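You operate a simulated robot arm through the tools that you are given. There is no shell and no other tool.

You run a simulated robot arm. Do the job below in one go: nothing can be reset, and whatever is moved stays where it is left.

Task
Wash the enter key and the space key, then leave both on the rack.
Fine: wait till no drops show. What is to be rubbed or washed off counts as gone when no trace of it is left.

The check looks at the end state, three seconds after you hand in, the way a careful person would. Anything else that was tipped, shoved, dropped, spilled or broken makes it a failure.

Robot
A 7-joint arm with a two-finger gripper, fixed in place. Base frame: the origin is at the foot of the arm, x ahead of it, y to its left, z up; the work surface is at about z = 0.75. Lengths are in m, angles in rad, forces in N, time in s.
With the tool pointing down near the work surface it reaches from about 0.3 to 0.74 m from the base axis. Its first joint turns from -2.897 to 2.897 rad. Payload 1.71 kg.
The tool frame sits at the grasp point between the pads (the TCP): z along the fingers, y along the line on which they close. The tips reach 0.02 m beyond it. The gripper opens to 0.096 m. The gripper's body begins 0.113 m behind the TCP.
Orientation is told as [roll, pitch, yaw] about the base's x, y, z axes, in that order, counted from this pose: with the fingers straight down and closing along the base's y, the tool's x points along the base's -x, its y along +y and its z along -z.

Tools
- The arm moves only by the tool servo_tool. Its argument "rows" is a list of rows, each an object of numbers (a shift or turn left out is 0, a gripper value left out holds the last): "rx", "ry", "rz": the turn, a rotation vector about the tool's x, y, z in rad; "tx", "ty", "tz": the shift along the tool's x, y, z in m; "grip": the opening, from 0 (shut) to 1 (fully open). In form: [{"rx": .., "ry": .., "rz": .., "tx": .., "ty": .., "tz": .., "grip": ..}, ...]. A call has 1 to 20 rows; each row is the pose to reach, as a shift and turn from the pose commanded when the call began, along the tool's axes at that moment. A row lasts 0.2 s, in which the tool goes at most 0.05 m and 0.15 rad; a call with a longer step from one row to the next is refused whole, and so is a gripper value outside its range. Where a pose cannot be reached the arm comes as near as it can. A force on the tool above 40 N (or 10 N above the force at the start of the call, whichever is more), or a blocked arm, ends the call early, and 0.2 s more pass. The fingers move at their own pace (about 0.153 m/s each) and stop on an object; they squeeze with about 33 N. The grip force told is the motor's: it shows also when the fingers shut on nothing. Time passes only in rows, and 0.2 s behind the last, so rows that repeat a pose let the fingers close. It gives the time, the measured TCP pose, the force on the tool (base axes), the opening and the grip force at its end, in the units of the frame above (readings bear some noise), with the torque about the TCP (base axes, N m) and any sound that the robot's microphone picked up, and new pictures: "show" is both (left out), scene, wrist or none.
- Cameras (640 x 400 px; columns grow to the right, rows downward): "scene" is fixed at [0.4004, 0.6477, 1.4999]; the picture's right is [-0.82, -0.57, 0.00], its down [-0.45, 0.64, -0.62] and it looks along [0.36, -0.51, -0.78] (base axes); focal length 364 px, centre (320, 200). "wrist" rides on the gripper at [0.066, 0.014, -0.145] in the tool frame; the picture's right is [-0.21, 0.98, 0.00], its down [-0.88, -0.18, -0.44] and it looks along [-0.44, -0.09, 0.90] (tool axes); focal length 275 px, centre (320, 200). There is no depth. A picture from a camera that has moved, and an enlarged one, comes with that camera's place and axes in the base frame and with its lens.
- lift_body(by): slides the trunk up (or, below 0, down) by that many m; the arm rides with it, the base frame stays. It gives what a move gives, with no picture.
- inspect(camera, box): a new picture of the part [left, top, right, bottom] of that camera's present view, enlarged. It takes no simulated time.
- job_done(): hands the job in; it is judged then, once.

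Places have to be worked out from the pictures, the camera data and where the tool is seen. Open the gripper and draw the arm clear of the work before you hand the job in, unless the task says otherwise.

The tools are called after "Emit:" by a JSON object that holds its "fn" and its "kwargs". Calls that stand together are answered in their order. servo_tool: Moves the arm, as the interface text tells. Its arguments: {"type":"object","properties":{"rows":{"type":"array"},"show":{"type":"string","enum":["both","scene","wrist","none"]}},"required":["rows"]} The other tools are called the same way: lift_body (by) slides the trunk up or down; inspect (camera, box) takes an enlarged picture of a part of a camera's view; job_done () hands the job in.

At the start:

```text
t: 0.0
ee_pos: [0.5485, 0.242, 1.0513]
ee_rot: [0.001, 0.002, 0.001]
ft_force: [1.0, -0.1, 0.7]
torque: [0.0, 0.01, 0.0]
width: 0.0961
grasp_force: 0.1
trunk travel left (down, up): [-0.275, 0.111]
```

scene: 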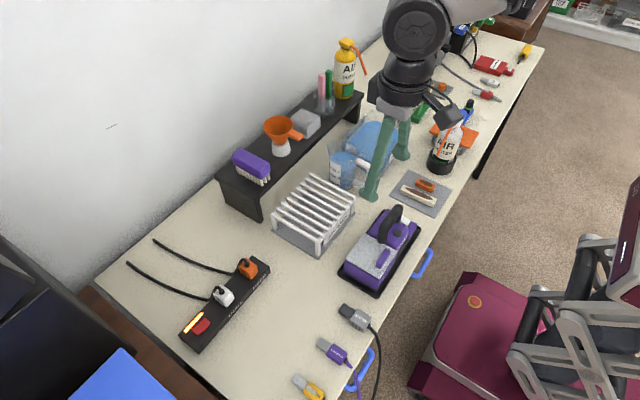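
wrist: 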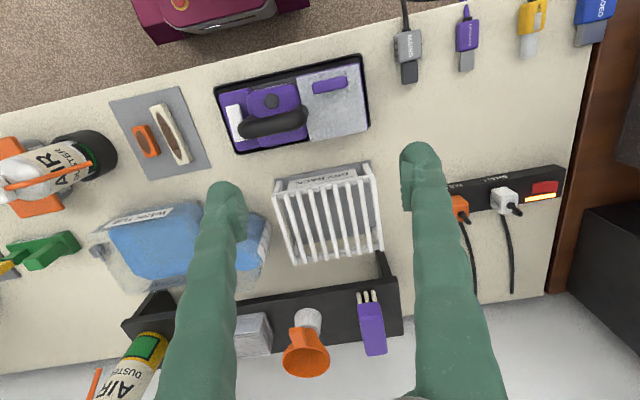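

I start by looking closely at the scene: the mat with the two key-like parts, the blue tub and the rack.

Emit:
{"fn": "inspect", "kwargs": {"camera": "wrist", "box": [80, 60, 400, 280]}}

Emit:
{"fn": "inspect", "kwargs": {"camera": "scene", "box": [260, 110, 480, 270]}}

Emit:
{"fn": "inspect", "kwargs": {"camera": "wrist", "box": [100, 80, 220, 180]}}

Emit:
{"fn": "inspect", "kwargs": {"camera": "wrist", "box": [0, 180, 280, 400]}}

```text
1.82 times, centred on (240, 170) of wrist
camera zoom: at [0.4826, 0.2552, 1.1956], right [0.21, 0.98, 0.0], down [0.88, -0.18, 0.44], along [0.43, -0.09, -0.9], focal length 500 px, centre (466, 254)
```

zoom: 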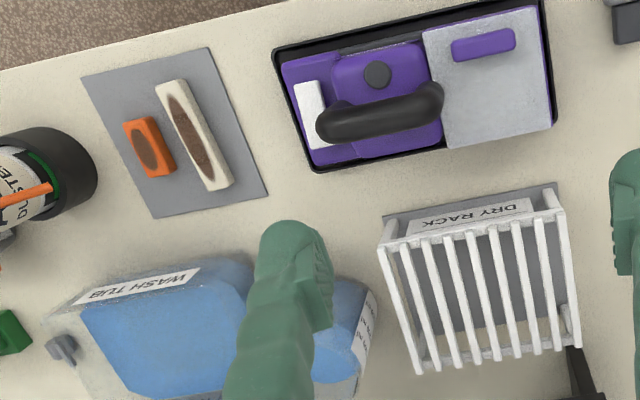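

```text
2.50 times, centred on (370, 190) of scene
camera zoom: at [0.4004, 0.6477, 1.4999], right [-0.82, -0.57, 0.0], down [-0.45, 0.64, -0.62], along [0.36, -0.51, -0.78], focal length 909 px, centre (195, 225)
```

zoom: 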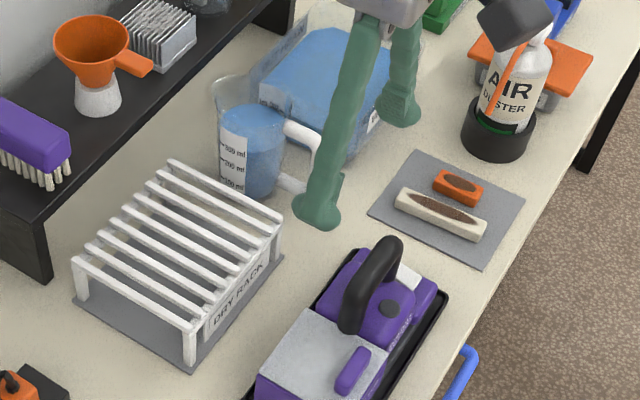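

```text
4.00 times, centred on (160, 130) of wrist
camera zoom: at [0.4826, 0.2552, 1.1956], right [0.21, 0.98, 0.0], down [0.88, -0.18, 0.44], along [0.43, -0.09, -0.9], focal length 1101 px, centre (960, 480)
```

zoom: 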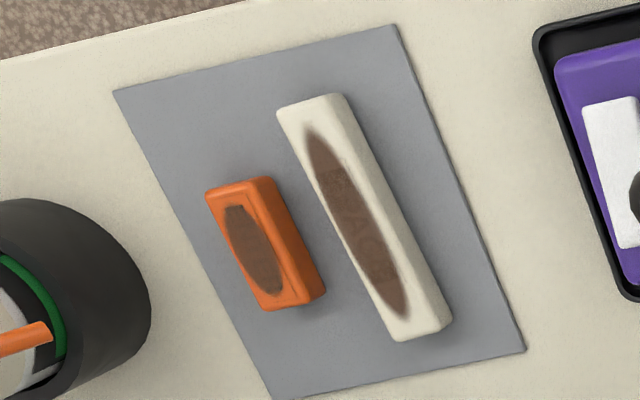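

```text
1.82 times, centred on (140, 290) of wrist
camera zoom: at [0.4826, 0.2552, 1.1956], right [0.21, 0.98, 0.0], down [0.88, -0.18, 0.44], along [0.43, -0.09, -0.9], focal length 500 px, centre (647, 36)
```

zoom: 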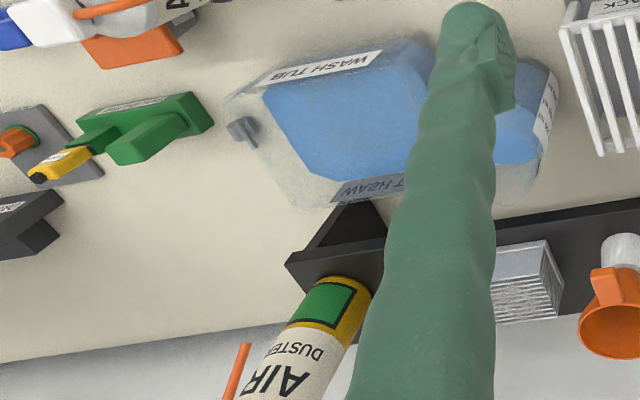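

The orange key (enter) is near (0.535, -0.04) and the white long key (space) is near (0.532, 0.003), both with brown stains. The tub is around (0.70, -0.03) and the rack around (0.70, 0.23). I move up over the keys for a closer look.

Emit:
{"fn": "servo_tool", "kwargs": {"rows": [{"tx": 0.01, "ty": -0.04, "tz": 0.01}, {"tx": 0.02, "ty": -0.08, "tz": 0.025}, {"tx": 0.03, "ty": -0.12, "tz": 0.04}, {"tx": 0.04, "ty": -0.16, "tz": 0.055}, {"tx": 0.05, "ty": -0.2, "tz": 0.07}, {"tx": 0.06, "ty": -0.24, "tz": 0.085}, {"tx": 0.06, "ty": -0.24, "tz": 0.1}], "show": "both"}}

```text
t: 1.6
ee_pos: [0.4749, 0.0033, 0.9563]
ee_rot: [0.0, -0.015, -0.001]
ft_force: [0.3, 0.1, -0.5]
torque: [0.02, 0.02, 0.0]
width: 0.0962
grasp_force: 0.1
trunk travel left (down, up): [-0.275, 0.111]
camera wrist: at [0.4061, 0.0164, 1.1001], right [0.21, 0.98, 0.0], down [0.87, -0.18, 0.46], along [0.45, -0.09, -0.89], focal length 275 px, centre (320, 200)
```

scene: 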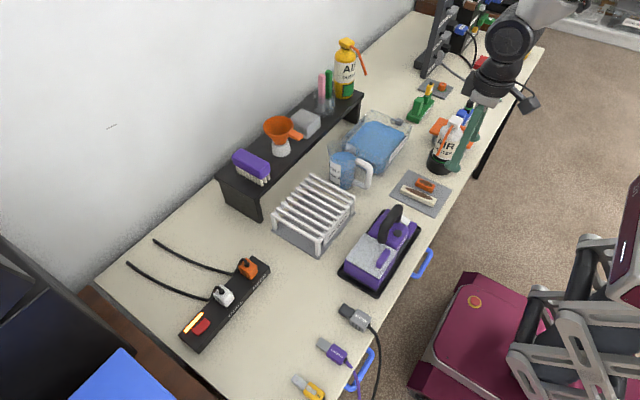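
wrist: 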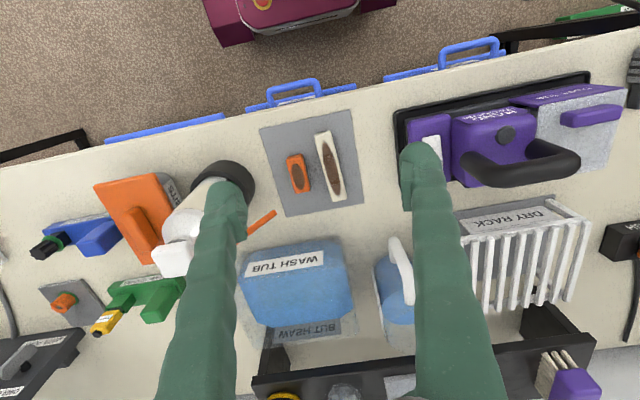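

Emit:
{"fn": "inspect", "kwargs": {"camera": "scene", "box": [260, 100, 420, 200]}}

Emit:
{"fn": "inspect", "kwargs": {"camera": "wrist", "box": [220, 100, 440, 240]}}

Emit:
{"fn": "inspect", "kwargs": {"camera": "scene", "box": [240, 160, 400, 260]}}

Emit:
{"fn": "inspect", "kwargs": {"camera": "scene", "box": [360, 100, 520, 220]}}

Emit:
{"fn": "inspect", "kwargs": {"camera": "wrist", "box": [220, 220, 440, 360]}}

```text
4.00 times, centred on (340, 150) of scene
camera zoom: at [0.4004, 0.6477, 1.4999], right [-0.82, -0.57, 0.0], down [-0.45, 0.64, -0.62], along [0.36, -0.51, -0.78], focal length 1455 px, centre (240, 400)
```

zoom: 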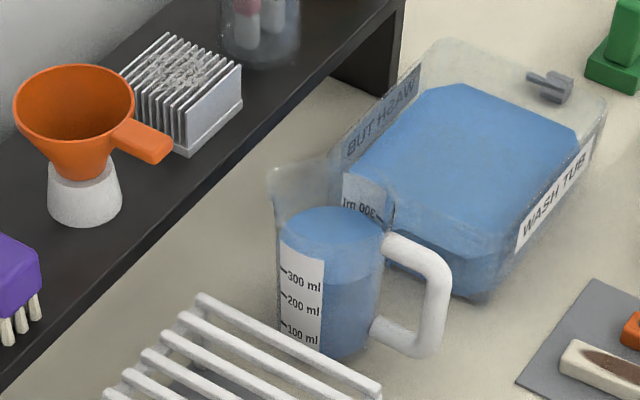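

```text
2.86 times, centred on (330, 170) of wrist
camera zoom: at [0.4061, 0.0164, 1.1001], right [0.21, 0.98, 0.0], down [0.87, -0.18, 0.46], along [0.45, -0.09, -0.89], focal length 786 px, centre (291, 286)
```

zoom: 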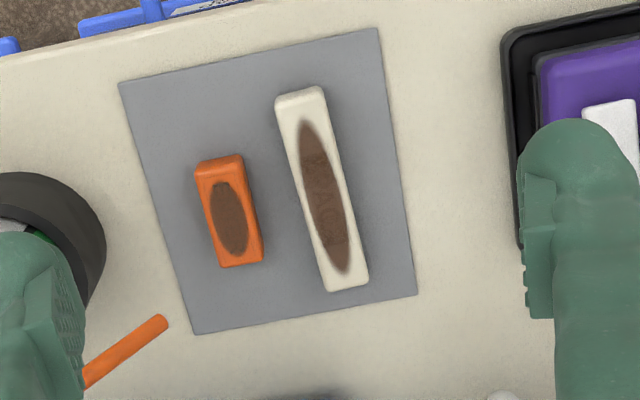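

```text
4.00 times, centred on (320, 210) of scene
camera zoom: at [0.4004, 0.6477, 1.4999], right [-0.82, -0.57, 0.0], down [-0.45, 0.64, -0.62], along [0.36, -0.51, -0.78], focal length 1455 px, centre (320, 160)
```

zoom: 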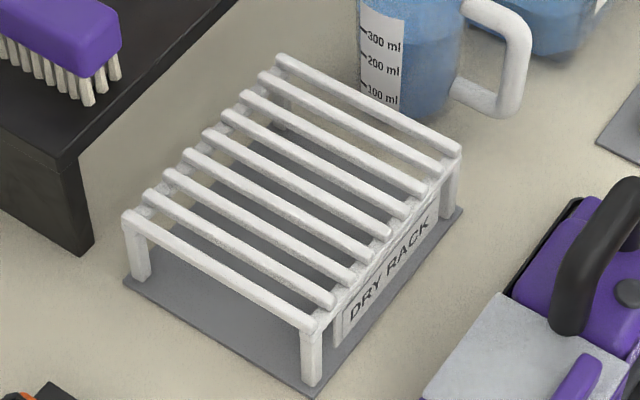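

```text
3.33 times, centred on (440, 160) of scene
camera zoom: at [0.4004, 0.6477, 1.4999], right [-0.82, -0.57, 0.0], down [-0.45, 0.64, -0.62], along [0.36, -0.51, -0.78], focal length 1212 px, centre (-80, 333)
```

zoom: 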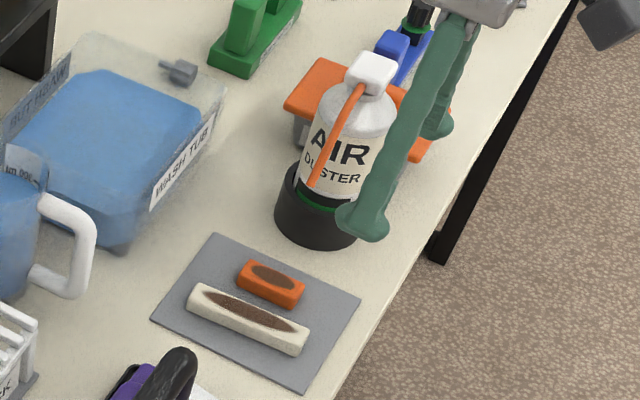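

```text
2.86 times, centred on (330, 290) of wrist
camera zoom: at [0.4061, 0.0164, 1.1001], right [0.21, 0.98, 0.0], down [0.87, -0.18, 0.46], along [0.45, -0.09, -0.89], focal length 786 px, centre (291, -57)
```

zoom: 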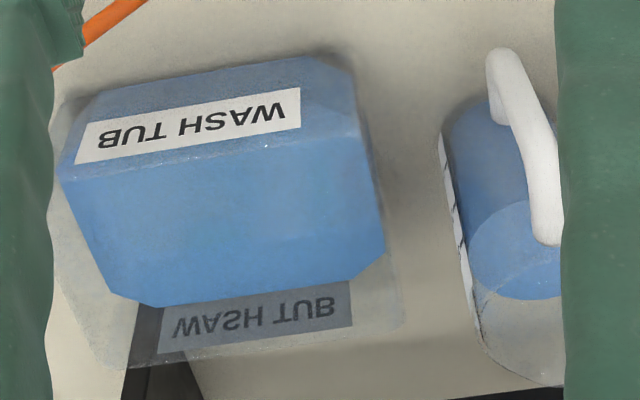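

Space key centre is judged at about (0.533, 0.006) and lies along x; enter is at (0.531, -0.037), with the duster's straw tip hanging near (0.54, -0.06, 0.85). The reading is a bit off the commanded pose, so I hold for a moment with a part-closed gripper to see where it settles.

Emit:
{"fn": "servo_tool", "kwargs": {"rows": [{"grip": 0.354}, {"grip": 0.354}, {"grip": 0.354}], "show": "wrist"}}

```text
t: 2.4
ee_pos: [0.4751, 0.0022, 0.9565]
ee_rot: [0.0, -0.015, -0.001]
ft_force: [-0.2, -0.2, 0.6]
torque: [0.0, -0.03, 0.05]
width: 0.034
grasp_force: 0.1
trunk travel left (down, up): [-0.275, 0.111]
camera wrist: at [0.406, 0.0164, 1.1005], right [0.21, 0.98, 0.0], down [0.87, -0.18, 0.46], along [0.45, -0.09, -0.89], focal length 275 px, centre (320, 200)
```

wrist: 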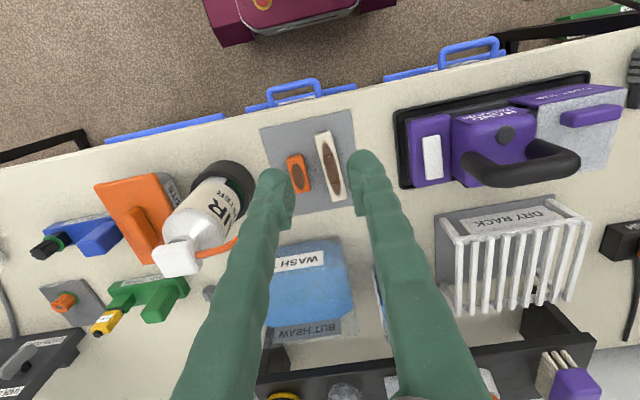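

The arm settles about 13 mm short in x with a slight pitch, so I will correct by measured readings. I move to a hover over the space key at about z 0.85.

Emit:
{"fn": "servo_tool", "kwargs": {"rows": [{"tx": -0.015, "ty": 0.001, "tz": 0.03}, {"tx": -0.03, "ty": 0.003, "tz": 0.06}, {"tx": -0.0445, "ty": 0.0045, "tz": 0.09}, {"tx": -0.0445, "ty": 0.0045, "tz": 0.1}, {"tx": -0.0445, "ty": 0.0045, "tz": 0.1}], "show": "both"}}

```text
t: 3.6
ee_pos: [0.5207, 0.0073, 0.8598]
ee_rot: [0.001, -0.014, 0.0]
ft_force: [0.0, -0.3, -0.2]
torque: [0.03, 0.01, 0.01]
width: 0.0339
grasp_force: 0.1
trunk travel left (down, up): [-0.275, 0.111]
camera wrist: at [0.4523, 0.0198, 1.0028], right [0.21, 0.98, 0.0], down [0.87, -0.18, 0.46], along [0.45, -0.09, -0.89], focal length 275 px, centre (320, 200)
```

scene: 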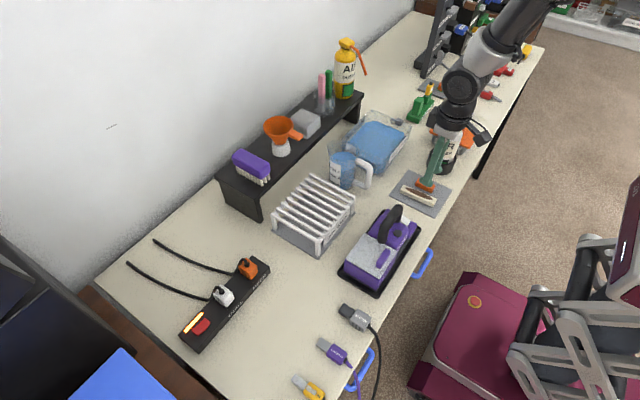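
wrist: 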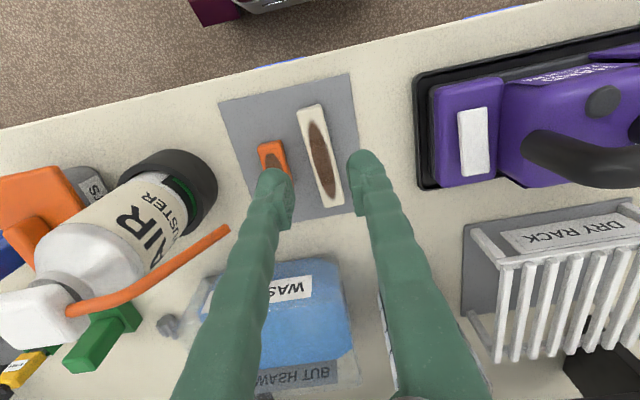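

I'm hovering above the space key; I take a zoom to refine the alignment before descending.

Emit:
{"fn": "inspect", "kwargs": {"camera": "wrist", "box": [220, 80, 400, 220]}}

Emit:
{"fn": "inspect", "kwargs": {"camera": "scene", "box": [390, 130, 470, 220]}}

```text
2.86 times, centred on (310, 150) of wrist
camera zoom: at [0.4523, 0.0198, 1.0028], right [0.21, 0.98, 0.0], down [0.87, -0.18, 0.46], along [0.45, -0.09, -0.89], focal length 786 px, centre (349, 343)
```

zoom: 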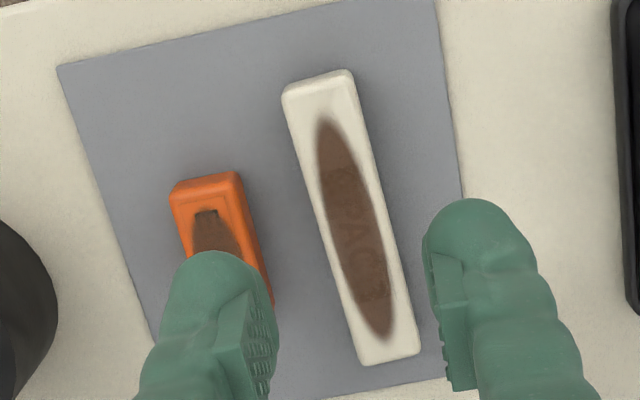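

```text
4.44 times, centred on (430, 175) of scene
camera zoom: at [0.4004, 0.6477, 1.4999], right [-0.82, -0.57, 0.0], down [-0.45, 0.64, -0.62], along [0.36, -0.51, -0.78], focal length 1616 px, centre (-169, 311)
```

zoom: 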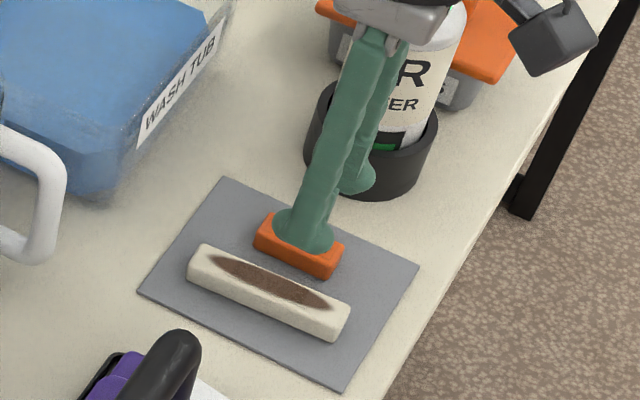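

Refined: the space key's centre is (0.533, 0.006), turned by about 0.05 rad. I descend with a small yaw correction to tip height a few mm above the mat.

Emit:
{"fn": "servo_tool", "kwargs": {"rows": [{"tx": -0.012, "ty": -0.001, "tz": 0.01, "rz": -0.05}, {"tx": -0.012, "ty": -0.001, "tz": 0.03, "rz": -0.05}, {"tx": -0.012, "ty": -0.001, "tz": 0.05, "rz": -0.05}, {"tx": -0.012, "ty": -0.001, "tz": 0.065, "rz": -0.05}, {"tx": -0.012, "ty": -0.001, "tz": 0.078, "rz": -0.05}, {"tx": -0.012, "ty": -0.001, "tz": 0.078, "rz": -0.05}], "show": "both"}}

```text
t: 5.0
ee_pos: [0.5342, 0.0069, 0.7809]
ee_rot: [0.0, -0.014, 0.051]
ft_force: [-1.4, -0.7, 0.8]
torque: [-0.02, -0.03, -0.01]
width: 0.0339
grasp_force: 0.1
trunk travel left (down, up): [-0.275, 0.111]
camera wrist: at [0.4655, 0.0157, 0.9246], right [0.16, 0.99, 0.0], down [0.88, -0.14, 0.46], along [0.45, -0.07, -0.89], focal length 275 px, centre (320, 200)
```

scene: 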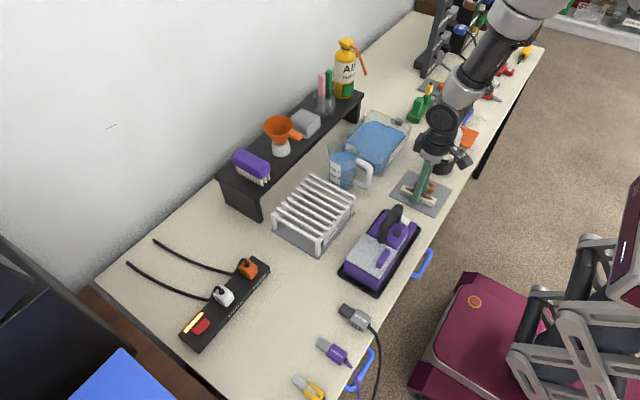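
wrist: 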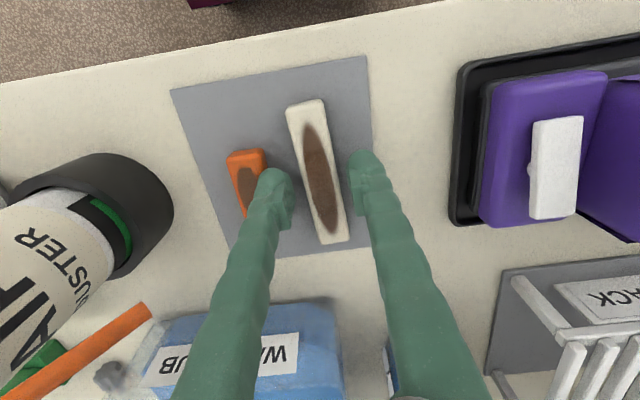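

Emit:
{"fn": "inspect", "kwargs": {"camera": "wrist", "box": [200, 80, 400, 260]}}

Emit:
{"fn": "inspect", "kwargs": {"camera": "scene", "box": [380, 150, 470, 220]}}

```text
2.22 times, centred on (300, 170) of wrist
camera zoom: at [0.4655, 0.0157, 0.9246], right [0.16, 0.99, 0.0], down [0.88, -0.14, 0.46], along [0.45, -0.07, -0.89], focal length 612 px, centre (364, 267)
```

zoom: 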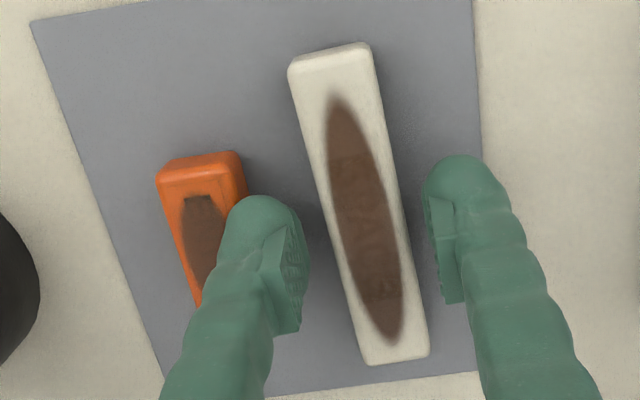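

```text
5.71 times, centred on (425, 185) of scene
camera zoom: at [0.4004, 0.6477, 1.4999], right [-0.82, -0.57, 0.0], down [-0.45, 0.64, -0.62], along [0.36, -0.51, -0.78], focal length 2078 px, centre (-280, 286)
```

zoom: 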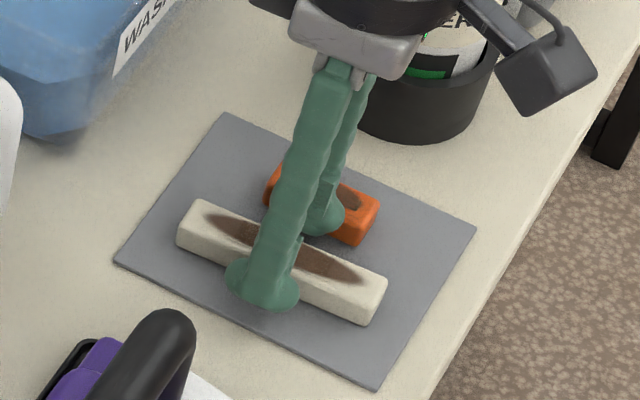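

The fingers straddle the space key cleanly. I go down 6 mm more and close on it.

Emit:
{"fn": "servo_tool", "kwargs": {"rows": [{"tz": 0.003}, {"tz": 0.006}, {"tz": 0.006, "grip": 0.25}, {"tz": 0.006, "grip": 0.1}, {"tz": 0.006, "grip": 0.0}, {"tz": 0.006, "grip": 0.0}, {"tz": 0.006, "grip": 0.0}], "show": "wrist"}}

```text
t: 6.6
ee_pos: [0.532, 0.0065, 0.7747]
ee_rot: [0.001, -0.015, 0.05]
ft_force: [-0.2, -1.1, 1.4]
torque: [0.0, 0.0, -0.02]
width: 0.0185
grasp_force: 33.1
trunk travel left (down, up): [-0.275, 0.111]
camera wrist: at [0.4646, 0.0158, 0.9184], right [0.16, 0.99, 0.0], down [0.88, -0.14, 0.46], along [0.45, -0.07, -0.89], focal length 275 px, centre (320, 200)
```

wrist: 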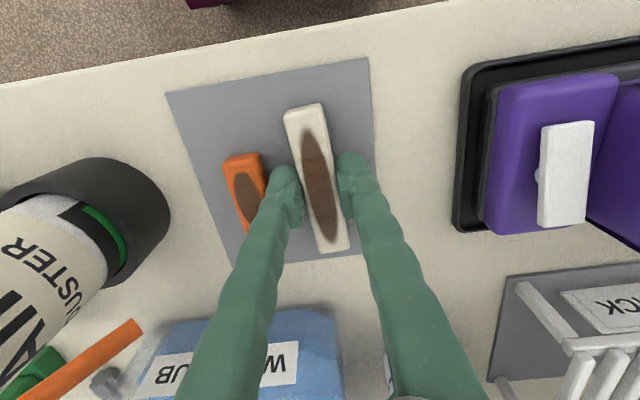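

Space key is gripped (width 18.5 mm). I lift straight up to about z 0.93, then go forward keeping y near 0, clear of the duster's straw and the jug.

Emit:
{"fn": "servo_tool", "kwargs": {"rows": [{"tz": -0.02}, {"tz": -0.05}, {"tz": -0.09}, {"tz": -0.13}, {"tz": -0.16}, {"tx": -0.03, "tz": -0.165}, {"tx": -0.06, "tz": -0.165}, {"tx": -0.09, "tz": -0.165}, {"tx": -0.09, "tz": -0.165}], "show": "both"}}

```text
t: 8.6
ee_pos: [0.6207, 0.011, 0.9404]
ee_rot: [0.0, -0.015, 0.048]
ft_force: [-0.1, 0.2, 0.3]
torque: [-0.02, 0.0, 0.01]
width: 0.0189
grasp_force: 32.9
trunk travel left (down, up): [-0.275, 0.111]
camera wrist: at [0.5516, 0.0192, 1.0844], right [0.16, 0.99, 0.0], down [0.88, -0.14, 0.46], along [0.45, -0.07, -0.89], focal length 275 px, centre (320, 200)
```

scene: 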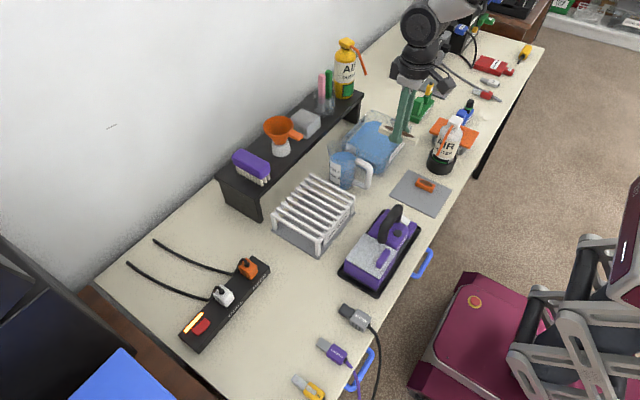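
wrist: 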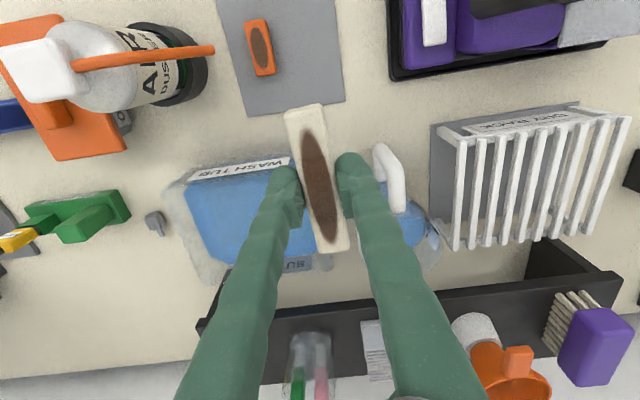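

The key is held well. I look at the rack and tub closely from here to measure them.

Emit:
{"fn": "inspect", "kwargs": {"camera": "wrist", "box": [400, 90, 640, 260]}}

Emit:
{"fn": "inspect", "kwargs": {"camera": "wrist", "box": [130, 130, 320, 300]}}

Emit:
{"fn": "inspect", "kwargs": {"camera": "wrist", "box": [250, 80, 450, 290]}}

Emit:
{"fn": "inspect", "kwargs": {"camera": "scene", "box": [320, 90, 440, 200]}}

```text
2.35 times, centred on (520, 175) of wrist
camera zoom: at [0.5516, 0.0192, 1.0844], right [0.16, 0.99, 0.0], down [0.88, -0.14, 0.46], along [0.45, -0.07, -0.89], focal length 648 px, centre (-151, 259)
```

zoom: 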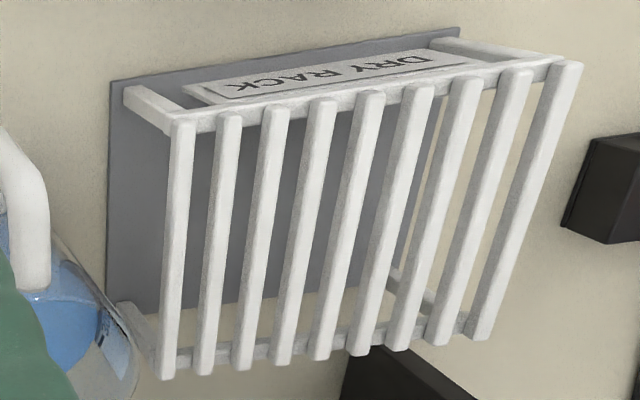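

```text
2.35 times, centred on (225, 215) of wrist
camera zoom: at [0.5516, 0.0192, 1.0844], right [0.16, 0.99, 0.0], down [0.88, -0.14, 0.46], along [0.45, -0.07, -0.89], focal length 648 px, centre (544, 165)
```

zoom: 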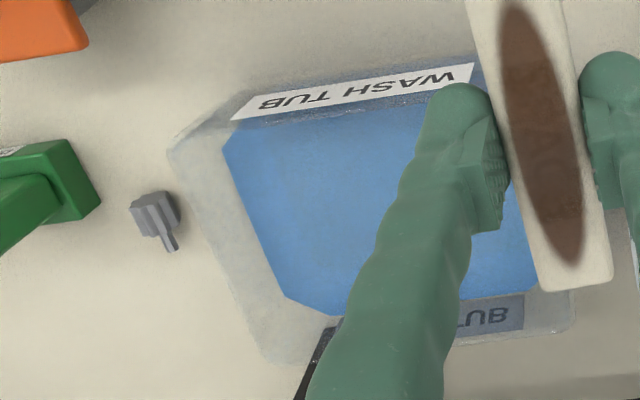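

```text
1.90 times, centred on (350, 185) of wrist
camera zoom: at [0.5516, 0.0192, 1.0844], right [0.16, 0.99, 0.0], down [0.88, -0.14, 0.46], along [0.45, -0.07, -0.89], focal length 524 px, centre (263, 229)
```

zoom: 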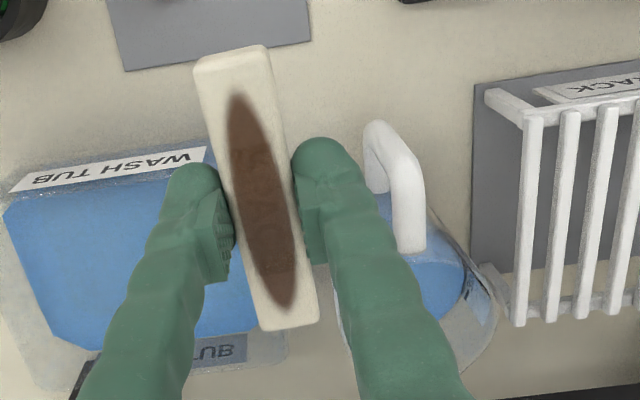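

```text
3.64 times, centred on (380, 145) of scene
camera zoom: at [0.4004, 0.6477, 1.4999], right [-0.82, -0.57, 0.0], down [-0.45, 0.64, -0.62], along [0.36, -0.51, -0.78], focal length 1322 px, centre (102, 400)
```

zoom: 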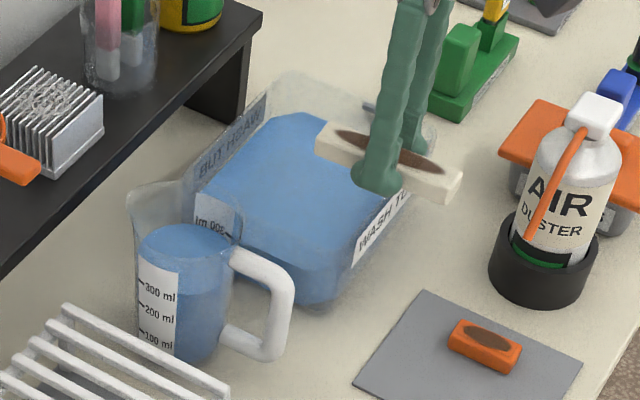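

Water surface is judged to span x 0.655–0.76, y -0.14–0.0 at z about 0.815, rim about 0.845; rack bars are at z about 0.82, x 0.65–0.78, y 0.153–0.304. I carry the key over the tub's middle while turning it to lie along y.

Emit:
{"fn": "servo_tool", "kwargs": {"rows": [{"tx": -0.005, "ty": -0.015, "rz": -0.1}, {"tx": -0.015, "ty": -0.03, "rz": -0.24}, {"tx": -0.025, "ty": -0.05, "rz": -0.38}, {"tx": -0.035, "ty": -0.065, "rz": -0.52}, {"tx": -0.045, "ty": -0.08, "rz": -0.66}, {"tx": -0.055, "ty": -0.085, "rz": -0.8}, {"tx": -0.065, "ty": -0.085, "rz": -0.94}, {"tx": -0.075, "ty": -0.085, "rz": -1.08}, {"tx": -0.075, "ty": -0.085, "rz": -1.22}, {"tx": -0.075, "ty": -0.085, "rz": -1.36}, {"tx": -0.075, "ty": -0.085, "rz": -1.5}, {"tx": -0.075, "ty": -0.085, "rz": -1.52}, {"tx": -0.075, "ty": -0.085, "rz": -1.52}], "show": "both"}}

```text
t: 11.4
ee_pos: [0.7017, -0.07, 0.9424]
ee_rot: [-0.014, 0.0, 1.572]
ft_force: [0.8, -1.4, 0.1]
torque: [-0.02, 0.01, -0.03]
width: 0.0185
grasp_force: 33.3
trunk travel left (down, up): [-0.275, 0.111]
camera wrist: at [0.6842, -0.1372, 1.0866], right [-0.98, 0.21, -0.01], down [0.18, 0.88, 0.45], along [0.1, 0.44, -0.89], focal length 275 px, centre (320, 200)
```

scene: 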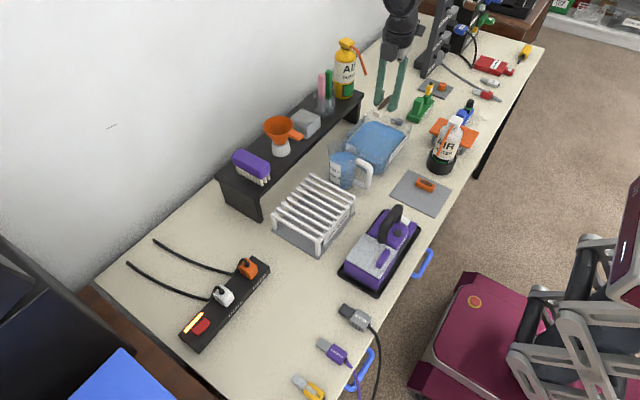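
wrist: 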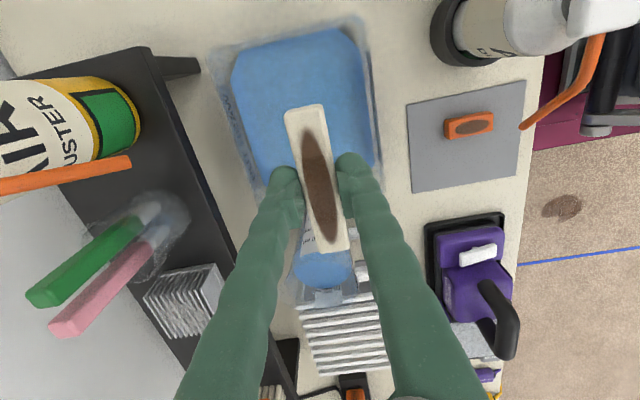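

The key now lies along y centred over the water. I lower it slowly so that it is about 2 cm under the surface, watching the force.

Emit:
{"fn": "servo_tool", "kwargs": {"rows": [{"tx": 0.003, "ty": -0.003, "tz": 0.03}, {"tx": 0.003, "ty": -0.003, "tz": 0.06}, {"tx": 0.003, "ty": -0.003, "tz": 0.085}, {"tx": 0.003, "ty": -0.003, "tz": 0.1}, {"tx": 0.003, "ty": -0.003, "tz": 0.115}, {"tx": 0.003, "ty": -0.003, "tz": 0.13}, {"tx": 0.003, "ty": -0.003, "tz": 0.142}, {"tx": 0.003, "ty": -0.003, "tz": 0.142}], "show": "both"}}

```text
t: 13.2
ee_pos: [0.7057, -0.0738, 0.8002]
ee_rot: [-0.014, -0.002, 1.569]
ft_force: [-0.1, 0.3, -0.4]
torque: [-0.01, 0.02, 0.01]
width: 0.0187
grasp_force: 33.1
trunk travel left (down, up): [-0.275, 0.111]
camera wrist: at [0.6878, -0.1403, 0.9445], right [-0.98, 0.21, -0.01], down [0.18, 0.88, 0.45], along [0.1, 0.44, -0.89], focal length 275 px, centre (320, 200)
```

scene: 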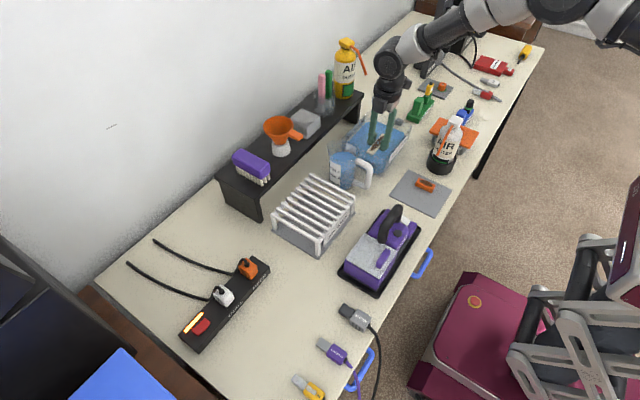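
wrist: 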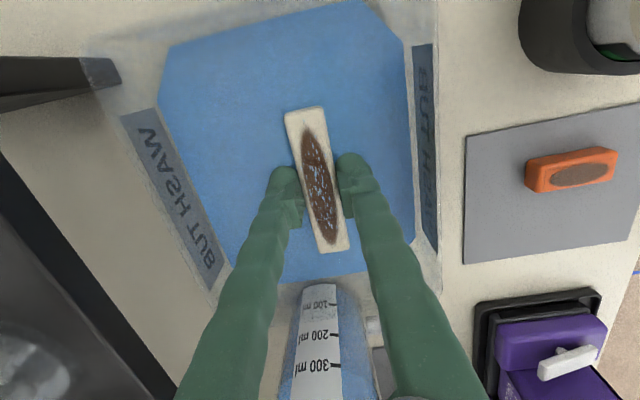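

Emit:
{"fn": "inspect", "kwargs": {"camera": "wrist", "box": [250, 90, 400, 270]}}

Emit:
{"fn": "inspect", "kwargs": {"camera": "scene", "box": [330, 90, 430, 180]}}

```text
2.22 times, centred on (325, 180) of wrist
camera zoom: at [0.6878, -0.1403, 0.9445], right [-0.98, 0.21, -0.01], down [0.18, 0.88, 0.45], along [0.1, 0.44, -0.89], focal length 612 px, centre (309, 244)
```

zoom: 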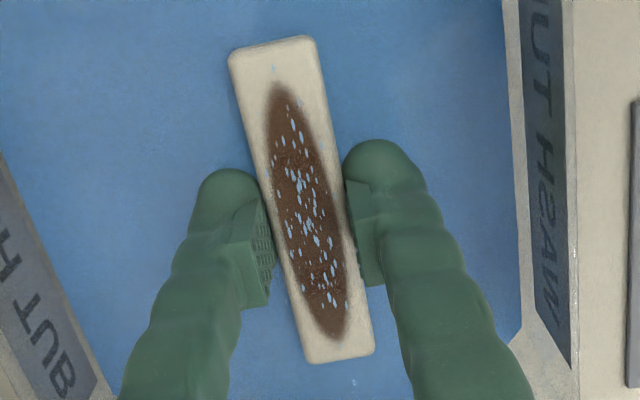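

```text
4.44 times, centred on (380, 135) of scene
camera zoom: at [0.4004, 0.6477, 1.4999], right [-0.82, -0.57, 0.0], down [-0.45, 0.64, -0.62], along [0.36, -0.51, -0.78], focal length 1616 px, centre (53, 489)
```

zoom: 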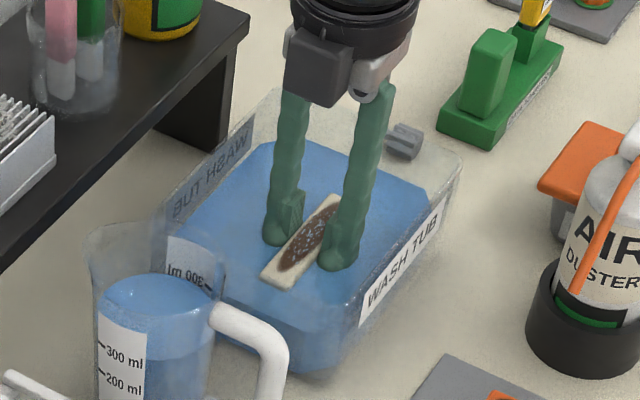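

Drops now show on the key, but it isn't clear it's fully under the surface. I go 1 cm deeper, watching force, and look again.

Emit:
{"fn": "servo_tool", "kwargs": {"rows": [{"tz": 0.004}, {"tz": 0.008}, {"tz": 0.011}, {"tz": 0.011}], "show": "both"}}

Emit:
{"fn": "inspect", "kwargs": {"camera": "wrist", "box": [250, 90, 400, 270]}}

Emit:
{"fn": "inspect", "kwargs": {"camera": "scene", "box": [330, 90, 430, 180]}}

```text
t: 14.2
ee_pos: [0.7055, -0.074, 0.7891]
ee_rot: [-0.013, -0.003, 1.568]
ft_force: [0.0, 0.5, -0.4]
torque: [0.0, 0.03, -0.03]
width: 0.0189
grasp_force: 33.1
trunk travel left (down, up): [-0.275, 0.111]
camera wrist: at [0.6891, -0.1403, 0.9335], right [-0.98, 0.21, -0.01], down [0.18, 0.88, 0.45], along [0.1, 0.44, -0.89], focal length 275 px, centre (320, 200)
```

scene: 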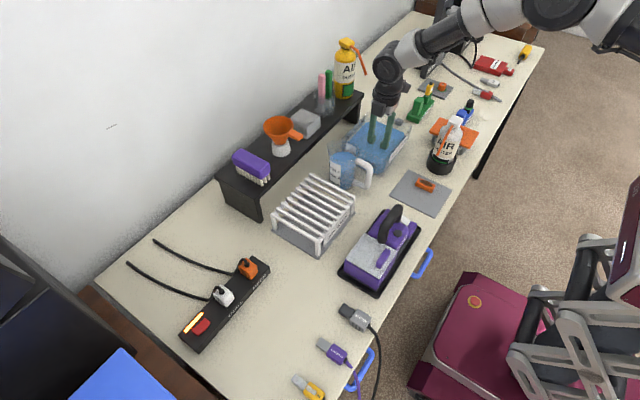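
wrist: 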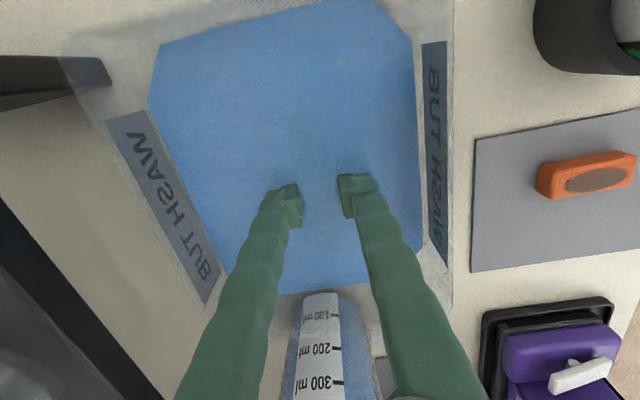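

```text
2.22 times, centred on (325, 180) of wrist
camera zoom: at [0.6891, -0.1403, 0.9335], right [-0.98, 0.21, -0.01], down [0.18, 0.88, 0.45], along [0.1, 0.44, -0.89], focal length 612 px, centre (309, 244)
```

zoom: 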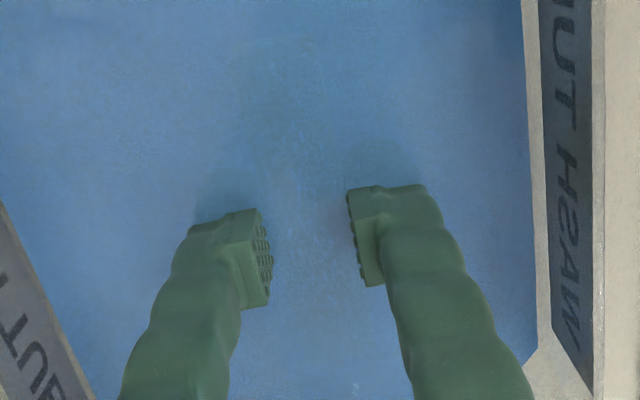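

```text
4.44 times, centred on (380, 135) of scene
camera zoom: at [0.4004, 0.6477, 1.4999], right [-0.82, -0.57, 0.0], down [-0.45, 0.64, -0.62], along [0.36, -0.51, -0.78], focal length 1616 px, centre (53, 489)
```

zoom: 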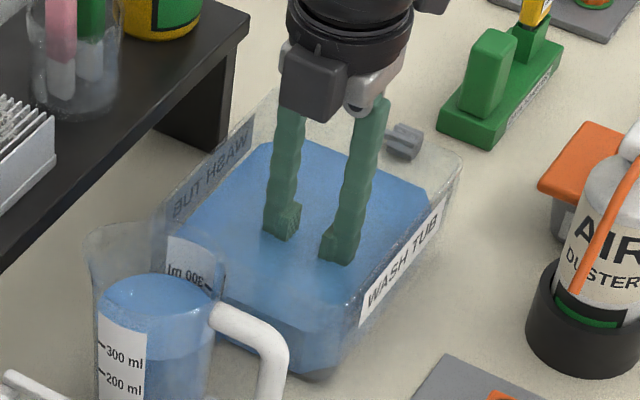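

At TCP z 0.789 the key is under water (water level about 0.79) and still gripped. I go slightly deeper and swish it back and forth gently, mostly across x.

Emit:
{"fn": "servo_tool", "kwargs": {"rows": [{"tz": 0.005}, {"ty": 0.015, "tz": 0.005}, {"ty": 0.025, "tz": 0.005}, {"ty": 0.005, "tz": 0.005}, {"ty": -0.015, "tz": 0.005}, {"ty": -0.02, "tz": 0.005}, {"ty": 0.0, "tz": 0.005}, {"ty": 0.02, "tz": 0.005}, {"ty": 0.025, "tz": 0.005}, {"ty": 0.005, "tz": 0.005}, {"ty": -0.015, "tz": 0.005}, {"ty": -0.02, "tz": 0.005}, {"ty": 0.0, "tz": 0.005}, {"ty": 0.02, "tz": 0.005}, {"ty": 0.01, "tx": 0.012, "tz": 0.005}, {"ty": 0.0, "tx": 0.012, "tz": 0.005}, {"ty": 0.0, "tx": -0.005, "tz": 0.005}, {"ty": 0.0, "tx": 0.01, "tz": 0.005}, {"ty": 0.0, "tx": 0.0, "tz": 0.005}, {"tz": 0.005}], "show": "both"}}

```text
t: 15.6
ee_pos: [0.7156, -0.0752, 0.7988]
ee_rot: [-0.033, 0.0, 1.569]
ft_force: [-1.1, -0.5, -0.5]
torque: [-0.01, -0.14, -0.01]
width: 0.0186
grasp_force: 33.2
trunk travel left (down, up): [-0.275, 0.111]
stopped in row 7: the arm was blocked; the commanded pose is now the measured one
camera wrist: at [0.6959, -0.1421, 0.942], right [-0.98, 0.21, -0.03], down [0.17, 0.88, 0.45], along [0.12, 0.44, -0.89], focal length 275 px, centre (320, 200)
```

scene: 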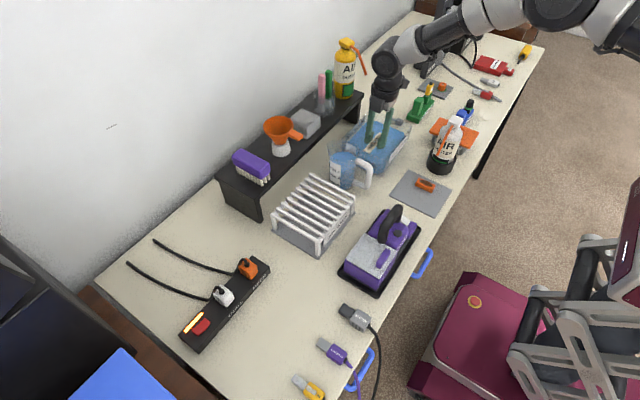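
wrist: 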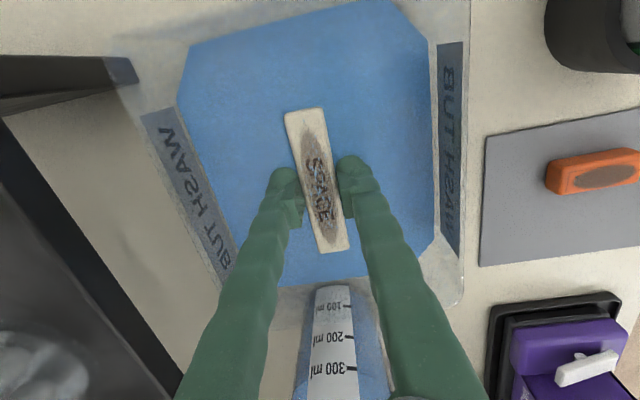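

The arm hit its reach limit near x 0.716 and rose a little, but washing clearly works: the stain is fading and "SPACE" shows. I undo the small tilt, go back down nearer in, and swish between x 0.67 and 0.70.

Emit:
{"fn": "servo_tool", "kwargs": {"rows": [{"ty": 0.015, "tz": 0.004, "ry": -0.02}, {"ty": 0.028, "tz": 0.01, "ry": -0.03}, {"ty": 0.04, "tz": 0.014, "ry": -0.03}, {"ty": 0.028, "tz": 0.014, "ry": -0.03}, {"ty": 0.016, "tz": 0.014, "ry": -0.03}, {"ty": 0.028, "tz": 0.014, "ry": -0.03}, {"ty": 0.042, "tz": 0.014, "ry": -0.03}, {"ty": 0.028, "tz": 0.014, "ry": -0.03}, {"ty": 0.016, "tz": 0.014, "ry": -0.03}, {"ty": 0.028, "tz": 0.014, "ry": -0.03}, {"ty": 0.042, "tz": 0.014, "ry": -0.03}, {"ty": 0.028, "tz": 0.014, "ry": -0.03}, {"ty": 0.016, "tz": 0.014, "ry": -0.03}, {"ty": 0.028, "tz": 0.014, "ry": -0.03}, {"ty": 0.042, "tz": 0.014, "ry": -0.03}, {"ty": 0.028, "tz": 0.014, "ry": -0.03}, {"ty": 0.016, "tz": 0.014, "ry": -0.03}, {"ty": 0.028, "tz": 0.014, "ry": -0.03}, {"ty": 0.028, "tz": 0.014, "ry": -0.03}], "show": "both"}}

```text
t: 19.6
ee_pos: [0.688, -0.0735, 0.7792]
ee_rot: [-0.027, -0.03, 1.573]
ft_force: [0.1, -0.2, 0.0]
torque: [0.01, -0.02, 0.04]
width: 0.0184
grasp_force: 33.1
trunk travel left (down, up): [-0.275, 0.111]
camera wrist: at [0.6703, -0.1447, 0.9214], right [-0.98, 0.21, -0.02], down [0.17, 0.86, 0.48], along [0.12, 0.46, -0.88], focal length 275 px, centre (320, 200)
```

scene: 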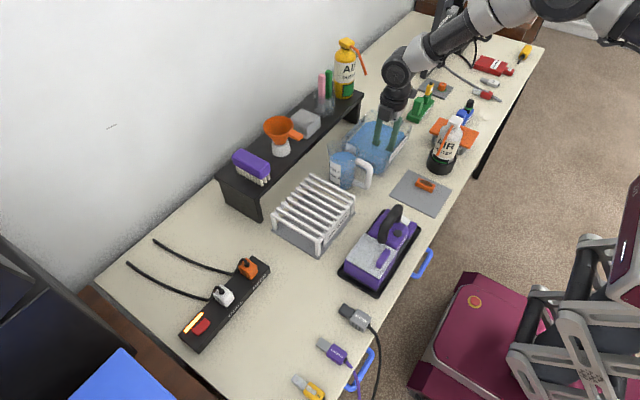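
wrist: 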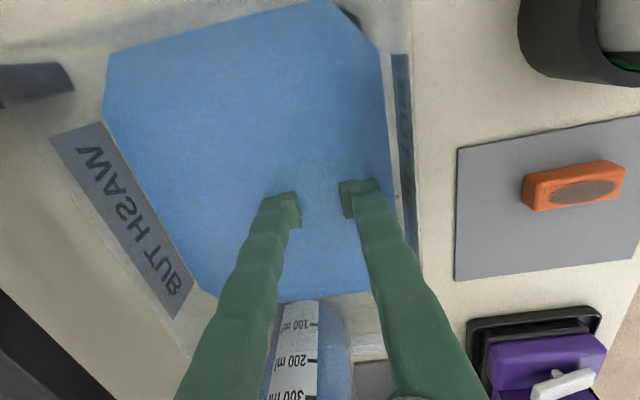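

Swishing ran without contact. I level out the tilt I introduced, swish another few seconds slightly higher, then lift out to look.

Emit:
{"fn": "servo_tool", "kwargs": {"rows": [{"tz": -0.003, "rx": -0.012, "ry": 0.03}, {"ty": -0.012, "tz": -0.003, "rx": -0.012, "ry": 0.03}, {"ty": 0.0, "tz": -0.003, "rx": -0.012, "ry": 0.03}, {"ty": 0.013, "tz": -0.003, "rx": -0.012, "ry": 0.03}, {"ty": 0.0, "tz": -0.003, "rx": -0.012, "ry": 0.03}, {"ty": -0.012, "tz": -0.003, "rx": -0.012, "ry": 0.03}, {"ty": 0.0, "tz": -0.003, "rx": -0.012, "ry": 0.03}, {"ty": 0.013, "tz": -0.003, "rx": -0.012, "ry": 0.03}, {"ty": 0.0, "tz": -0.003, "rx": -0.012, "ry": 0.03}, {"ty": -0.012, "tz": -0.003, "rx": -0.012, "ry": 0.03}, {"ty": 0.0, "tz": -0.003, "rx": -0.012, "ry": 0.03}, {"ty": 0.013, "tz": -0.003, "rx": -0.012, "ry": 0.03}, {"ty": 0.0, "tz": -0.003, "rx": -0.012, "ry": 0.03}, {"ty": 0.0, "tz": -0.015, "rx": -0.012, "ry": 0.03}, {"ty": 0.0, "tz": -0.03, "rx": -0.012, "ry": 0.03}, {"ty": 0.0, "tz": -0.05, "rx": -0.012, "ry": 0.03}, {"ty": 0.0, "tz": -0.07, "rx": -0.012, "ry": 0.03}, {"ty": 0.0, "tz": -0.07, "rx": -0.012, "ry": 0.03}], "show": "both"}}

Emit:
{"fn": "inspect", "kwargs": {"camera": "wrist", "box": [250, 90, 400, 270]}}

Emit:
{"fn": "inspect", "kwargs": {"camera": "scene", "box": [330, 90, 430, 180]}}

```text
t: 23.4
ee_pos: [0.6871, -0.0772, 0.8498]
ee_rot: [-0.015, -0.002, 1.57]
ft_force: [-0.5, -0.5, 0.2]
torque: [0.0, 0.04, 0.0]
width: 0.0187
grasp_force: 32.6
trunk travel left (down, up): [-0.275, 0.111]
camera wrist: at [0.67, -0.143, 0.994], right [-0.98, 0.21, -0.01], down [0.18, 0.88, 0.45], along [0.1, 0.44, -0.89], focal length 275 px, centre (320, 200)
```

scene: 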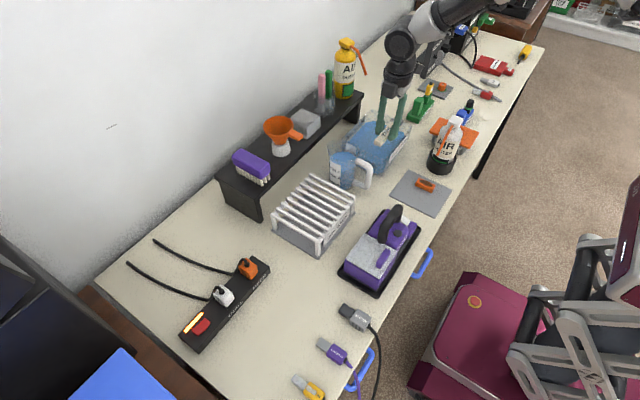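
wrist: 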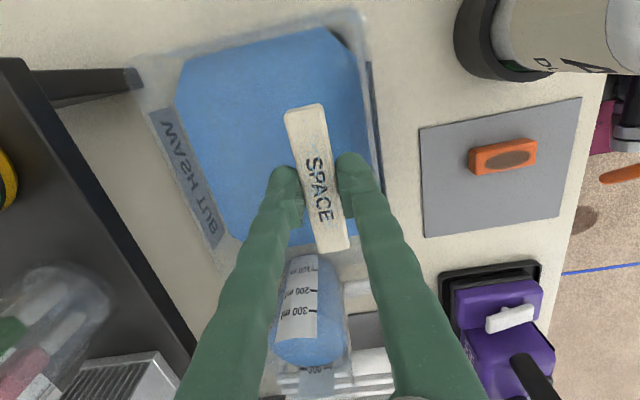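

```text
2.22 times, centred on (325, 180) of wrist
camera zoom: at [0.67, -0.143, 0.994], right [-0.98, 0.21, -0.01], down [0.18, 0.88, 0.45], along [0.1, 0.44, -0.89], focal length 612 px, centre (309, 244)
```

zoom: 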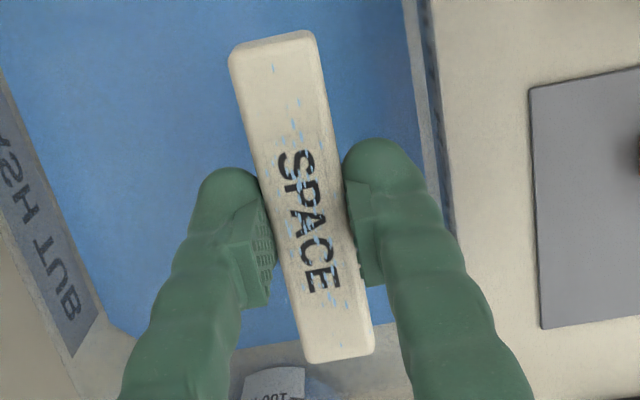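

```text
4.44 times, centred on (380, 135) of scene
camera zoom: at [0.4004, 0.6477, 1.4999], right [-0.82, -0.57, 0.0], down [-0.45, 0.64, -0.62], along [0.36, -0.51, -0.78], focal length 1616 px, centre (53, 489)
```

zoom: 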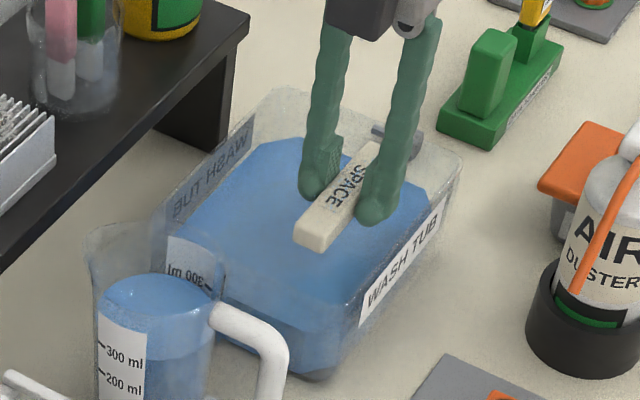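

The stain looks gone and small blue drops show. I zoom right in to look for any faint trace.

Emit:
{"fn": "inspect", "kwargs": {"camera": "wrist", "box": [275, 100, 355, 180]}}

Emit:
{"fn": "inspect", "kwargs": {"camera": "wrist", "box": [290, 180, 360, 260]}}

```text
5.00 times, centred on (315, 140) of wrist
camera zoom: at [0.67, -0.143, 0.994], right [-0.98, 0.21, -0.01], down [0.18, 0.88, 0.45], along [0.1, 0.44, -0.89], focal length 1376 px, centre (345, 500)
```

zoom: 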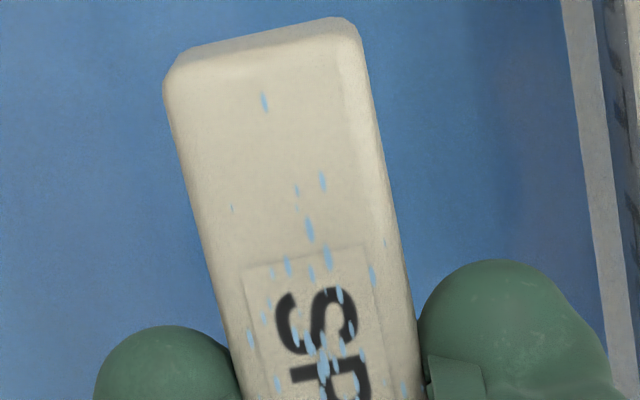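

```text
5.00 times, centred on (325, 220) of wrist
camera zoom: at [0.67, -0.143, 0.994], right [-0.98, 0.21, -0.01], down [0.18, 0.88, 0.45], along [0.1, 0.44, -0.89], focal length 1376 px, centre (295, 100)
```

zoom: 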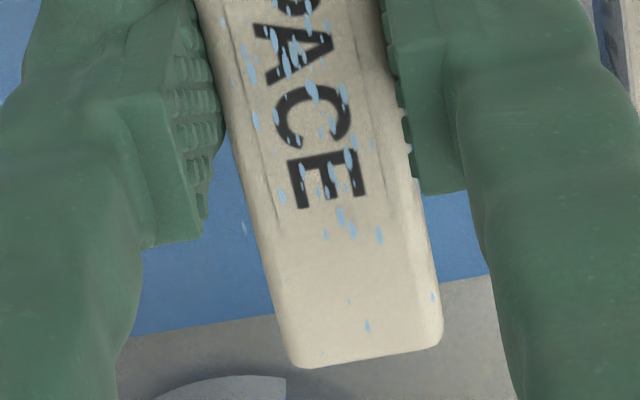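

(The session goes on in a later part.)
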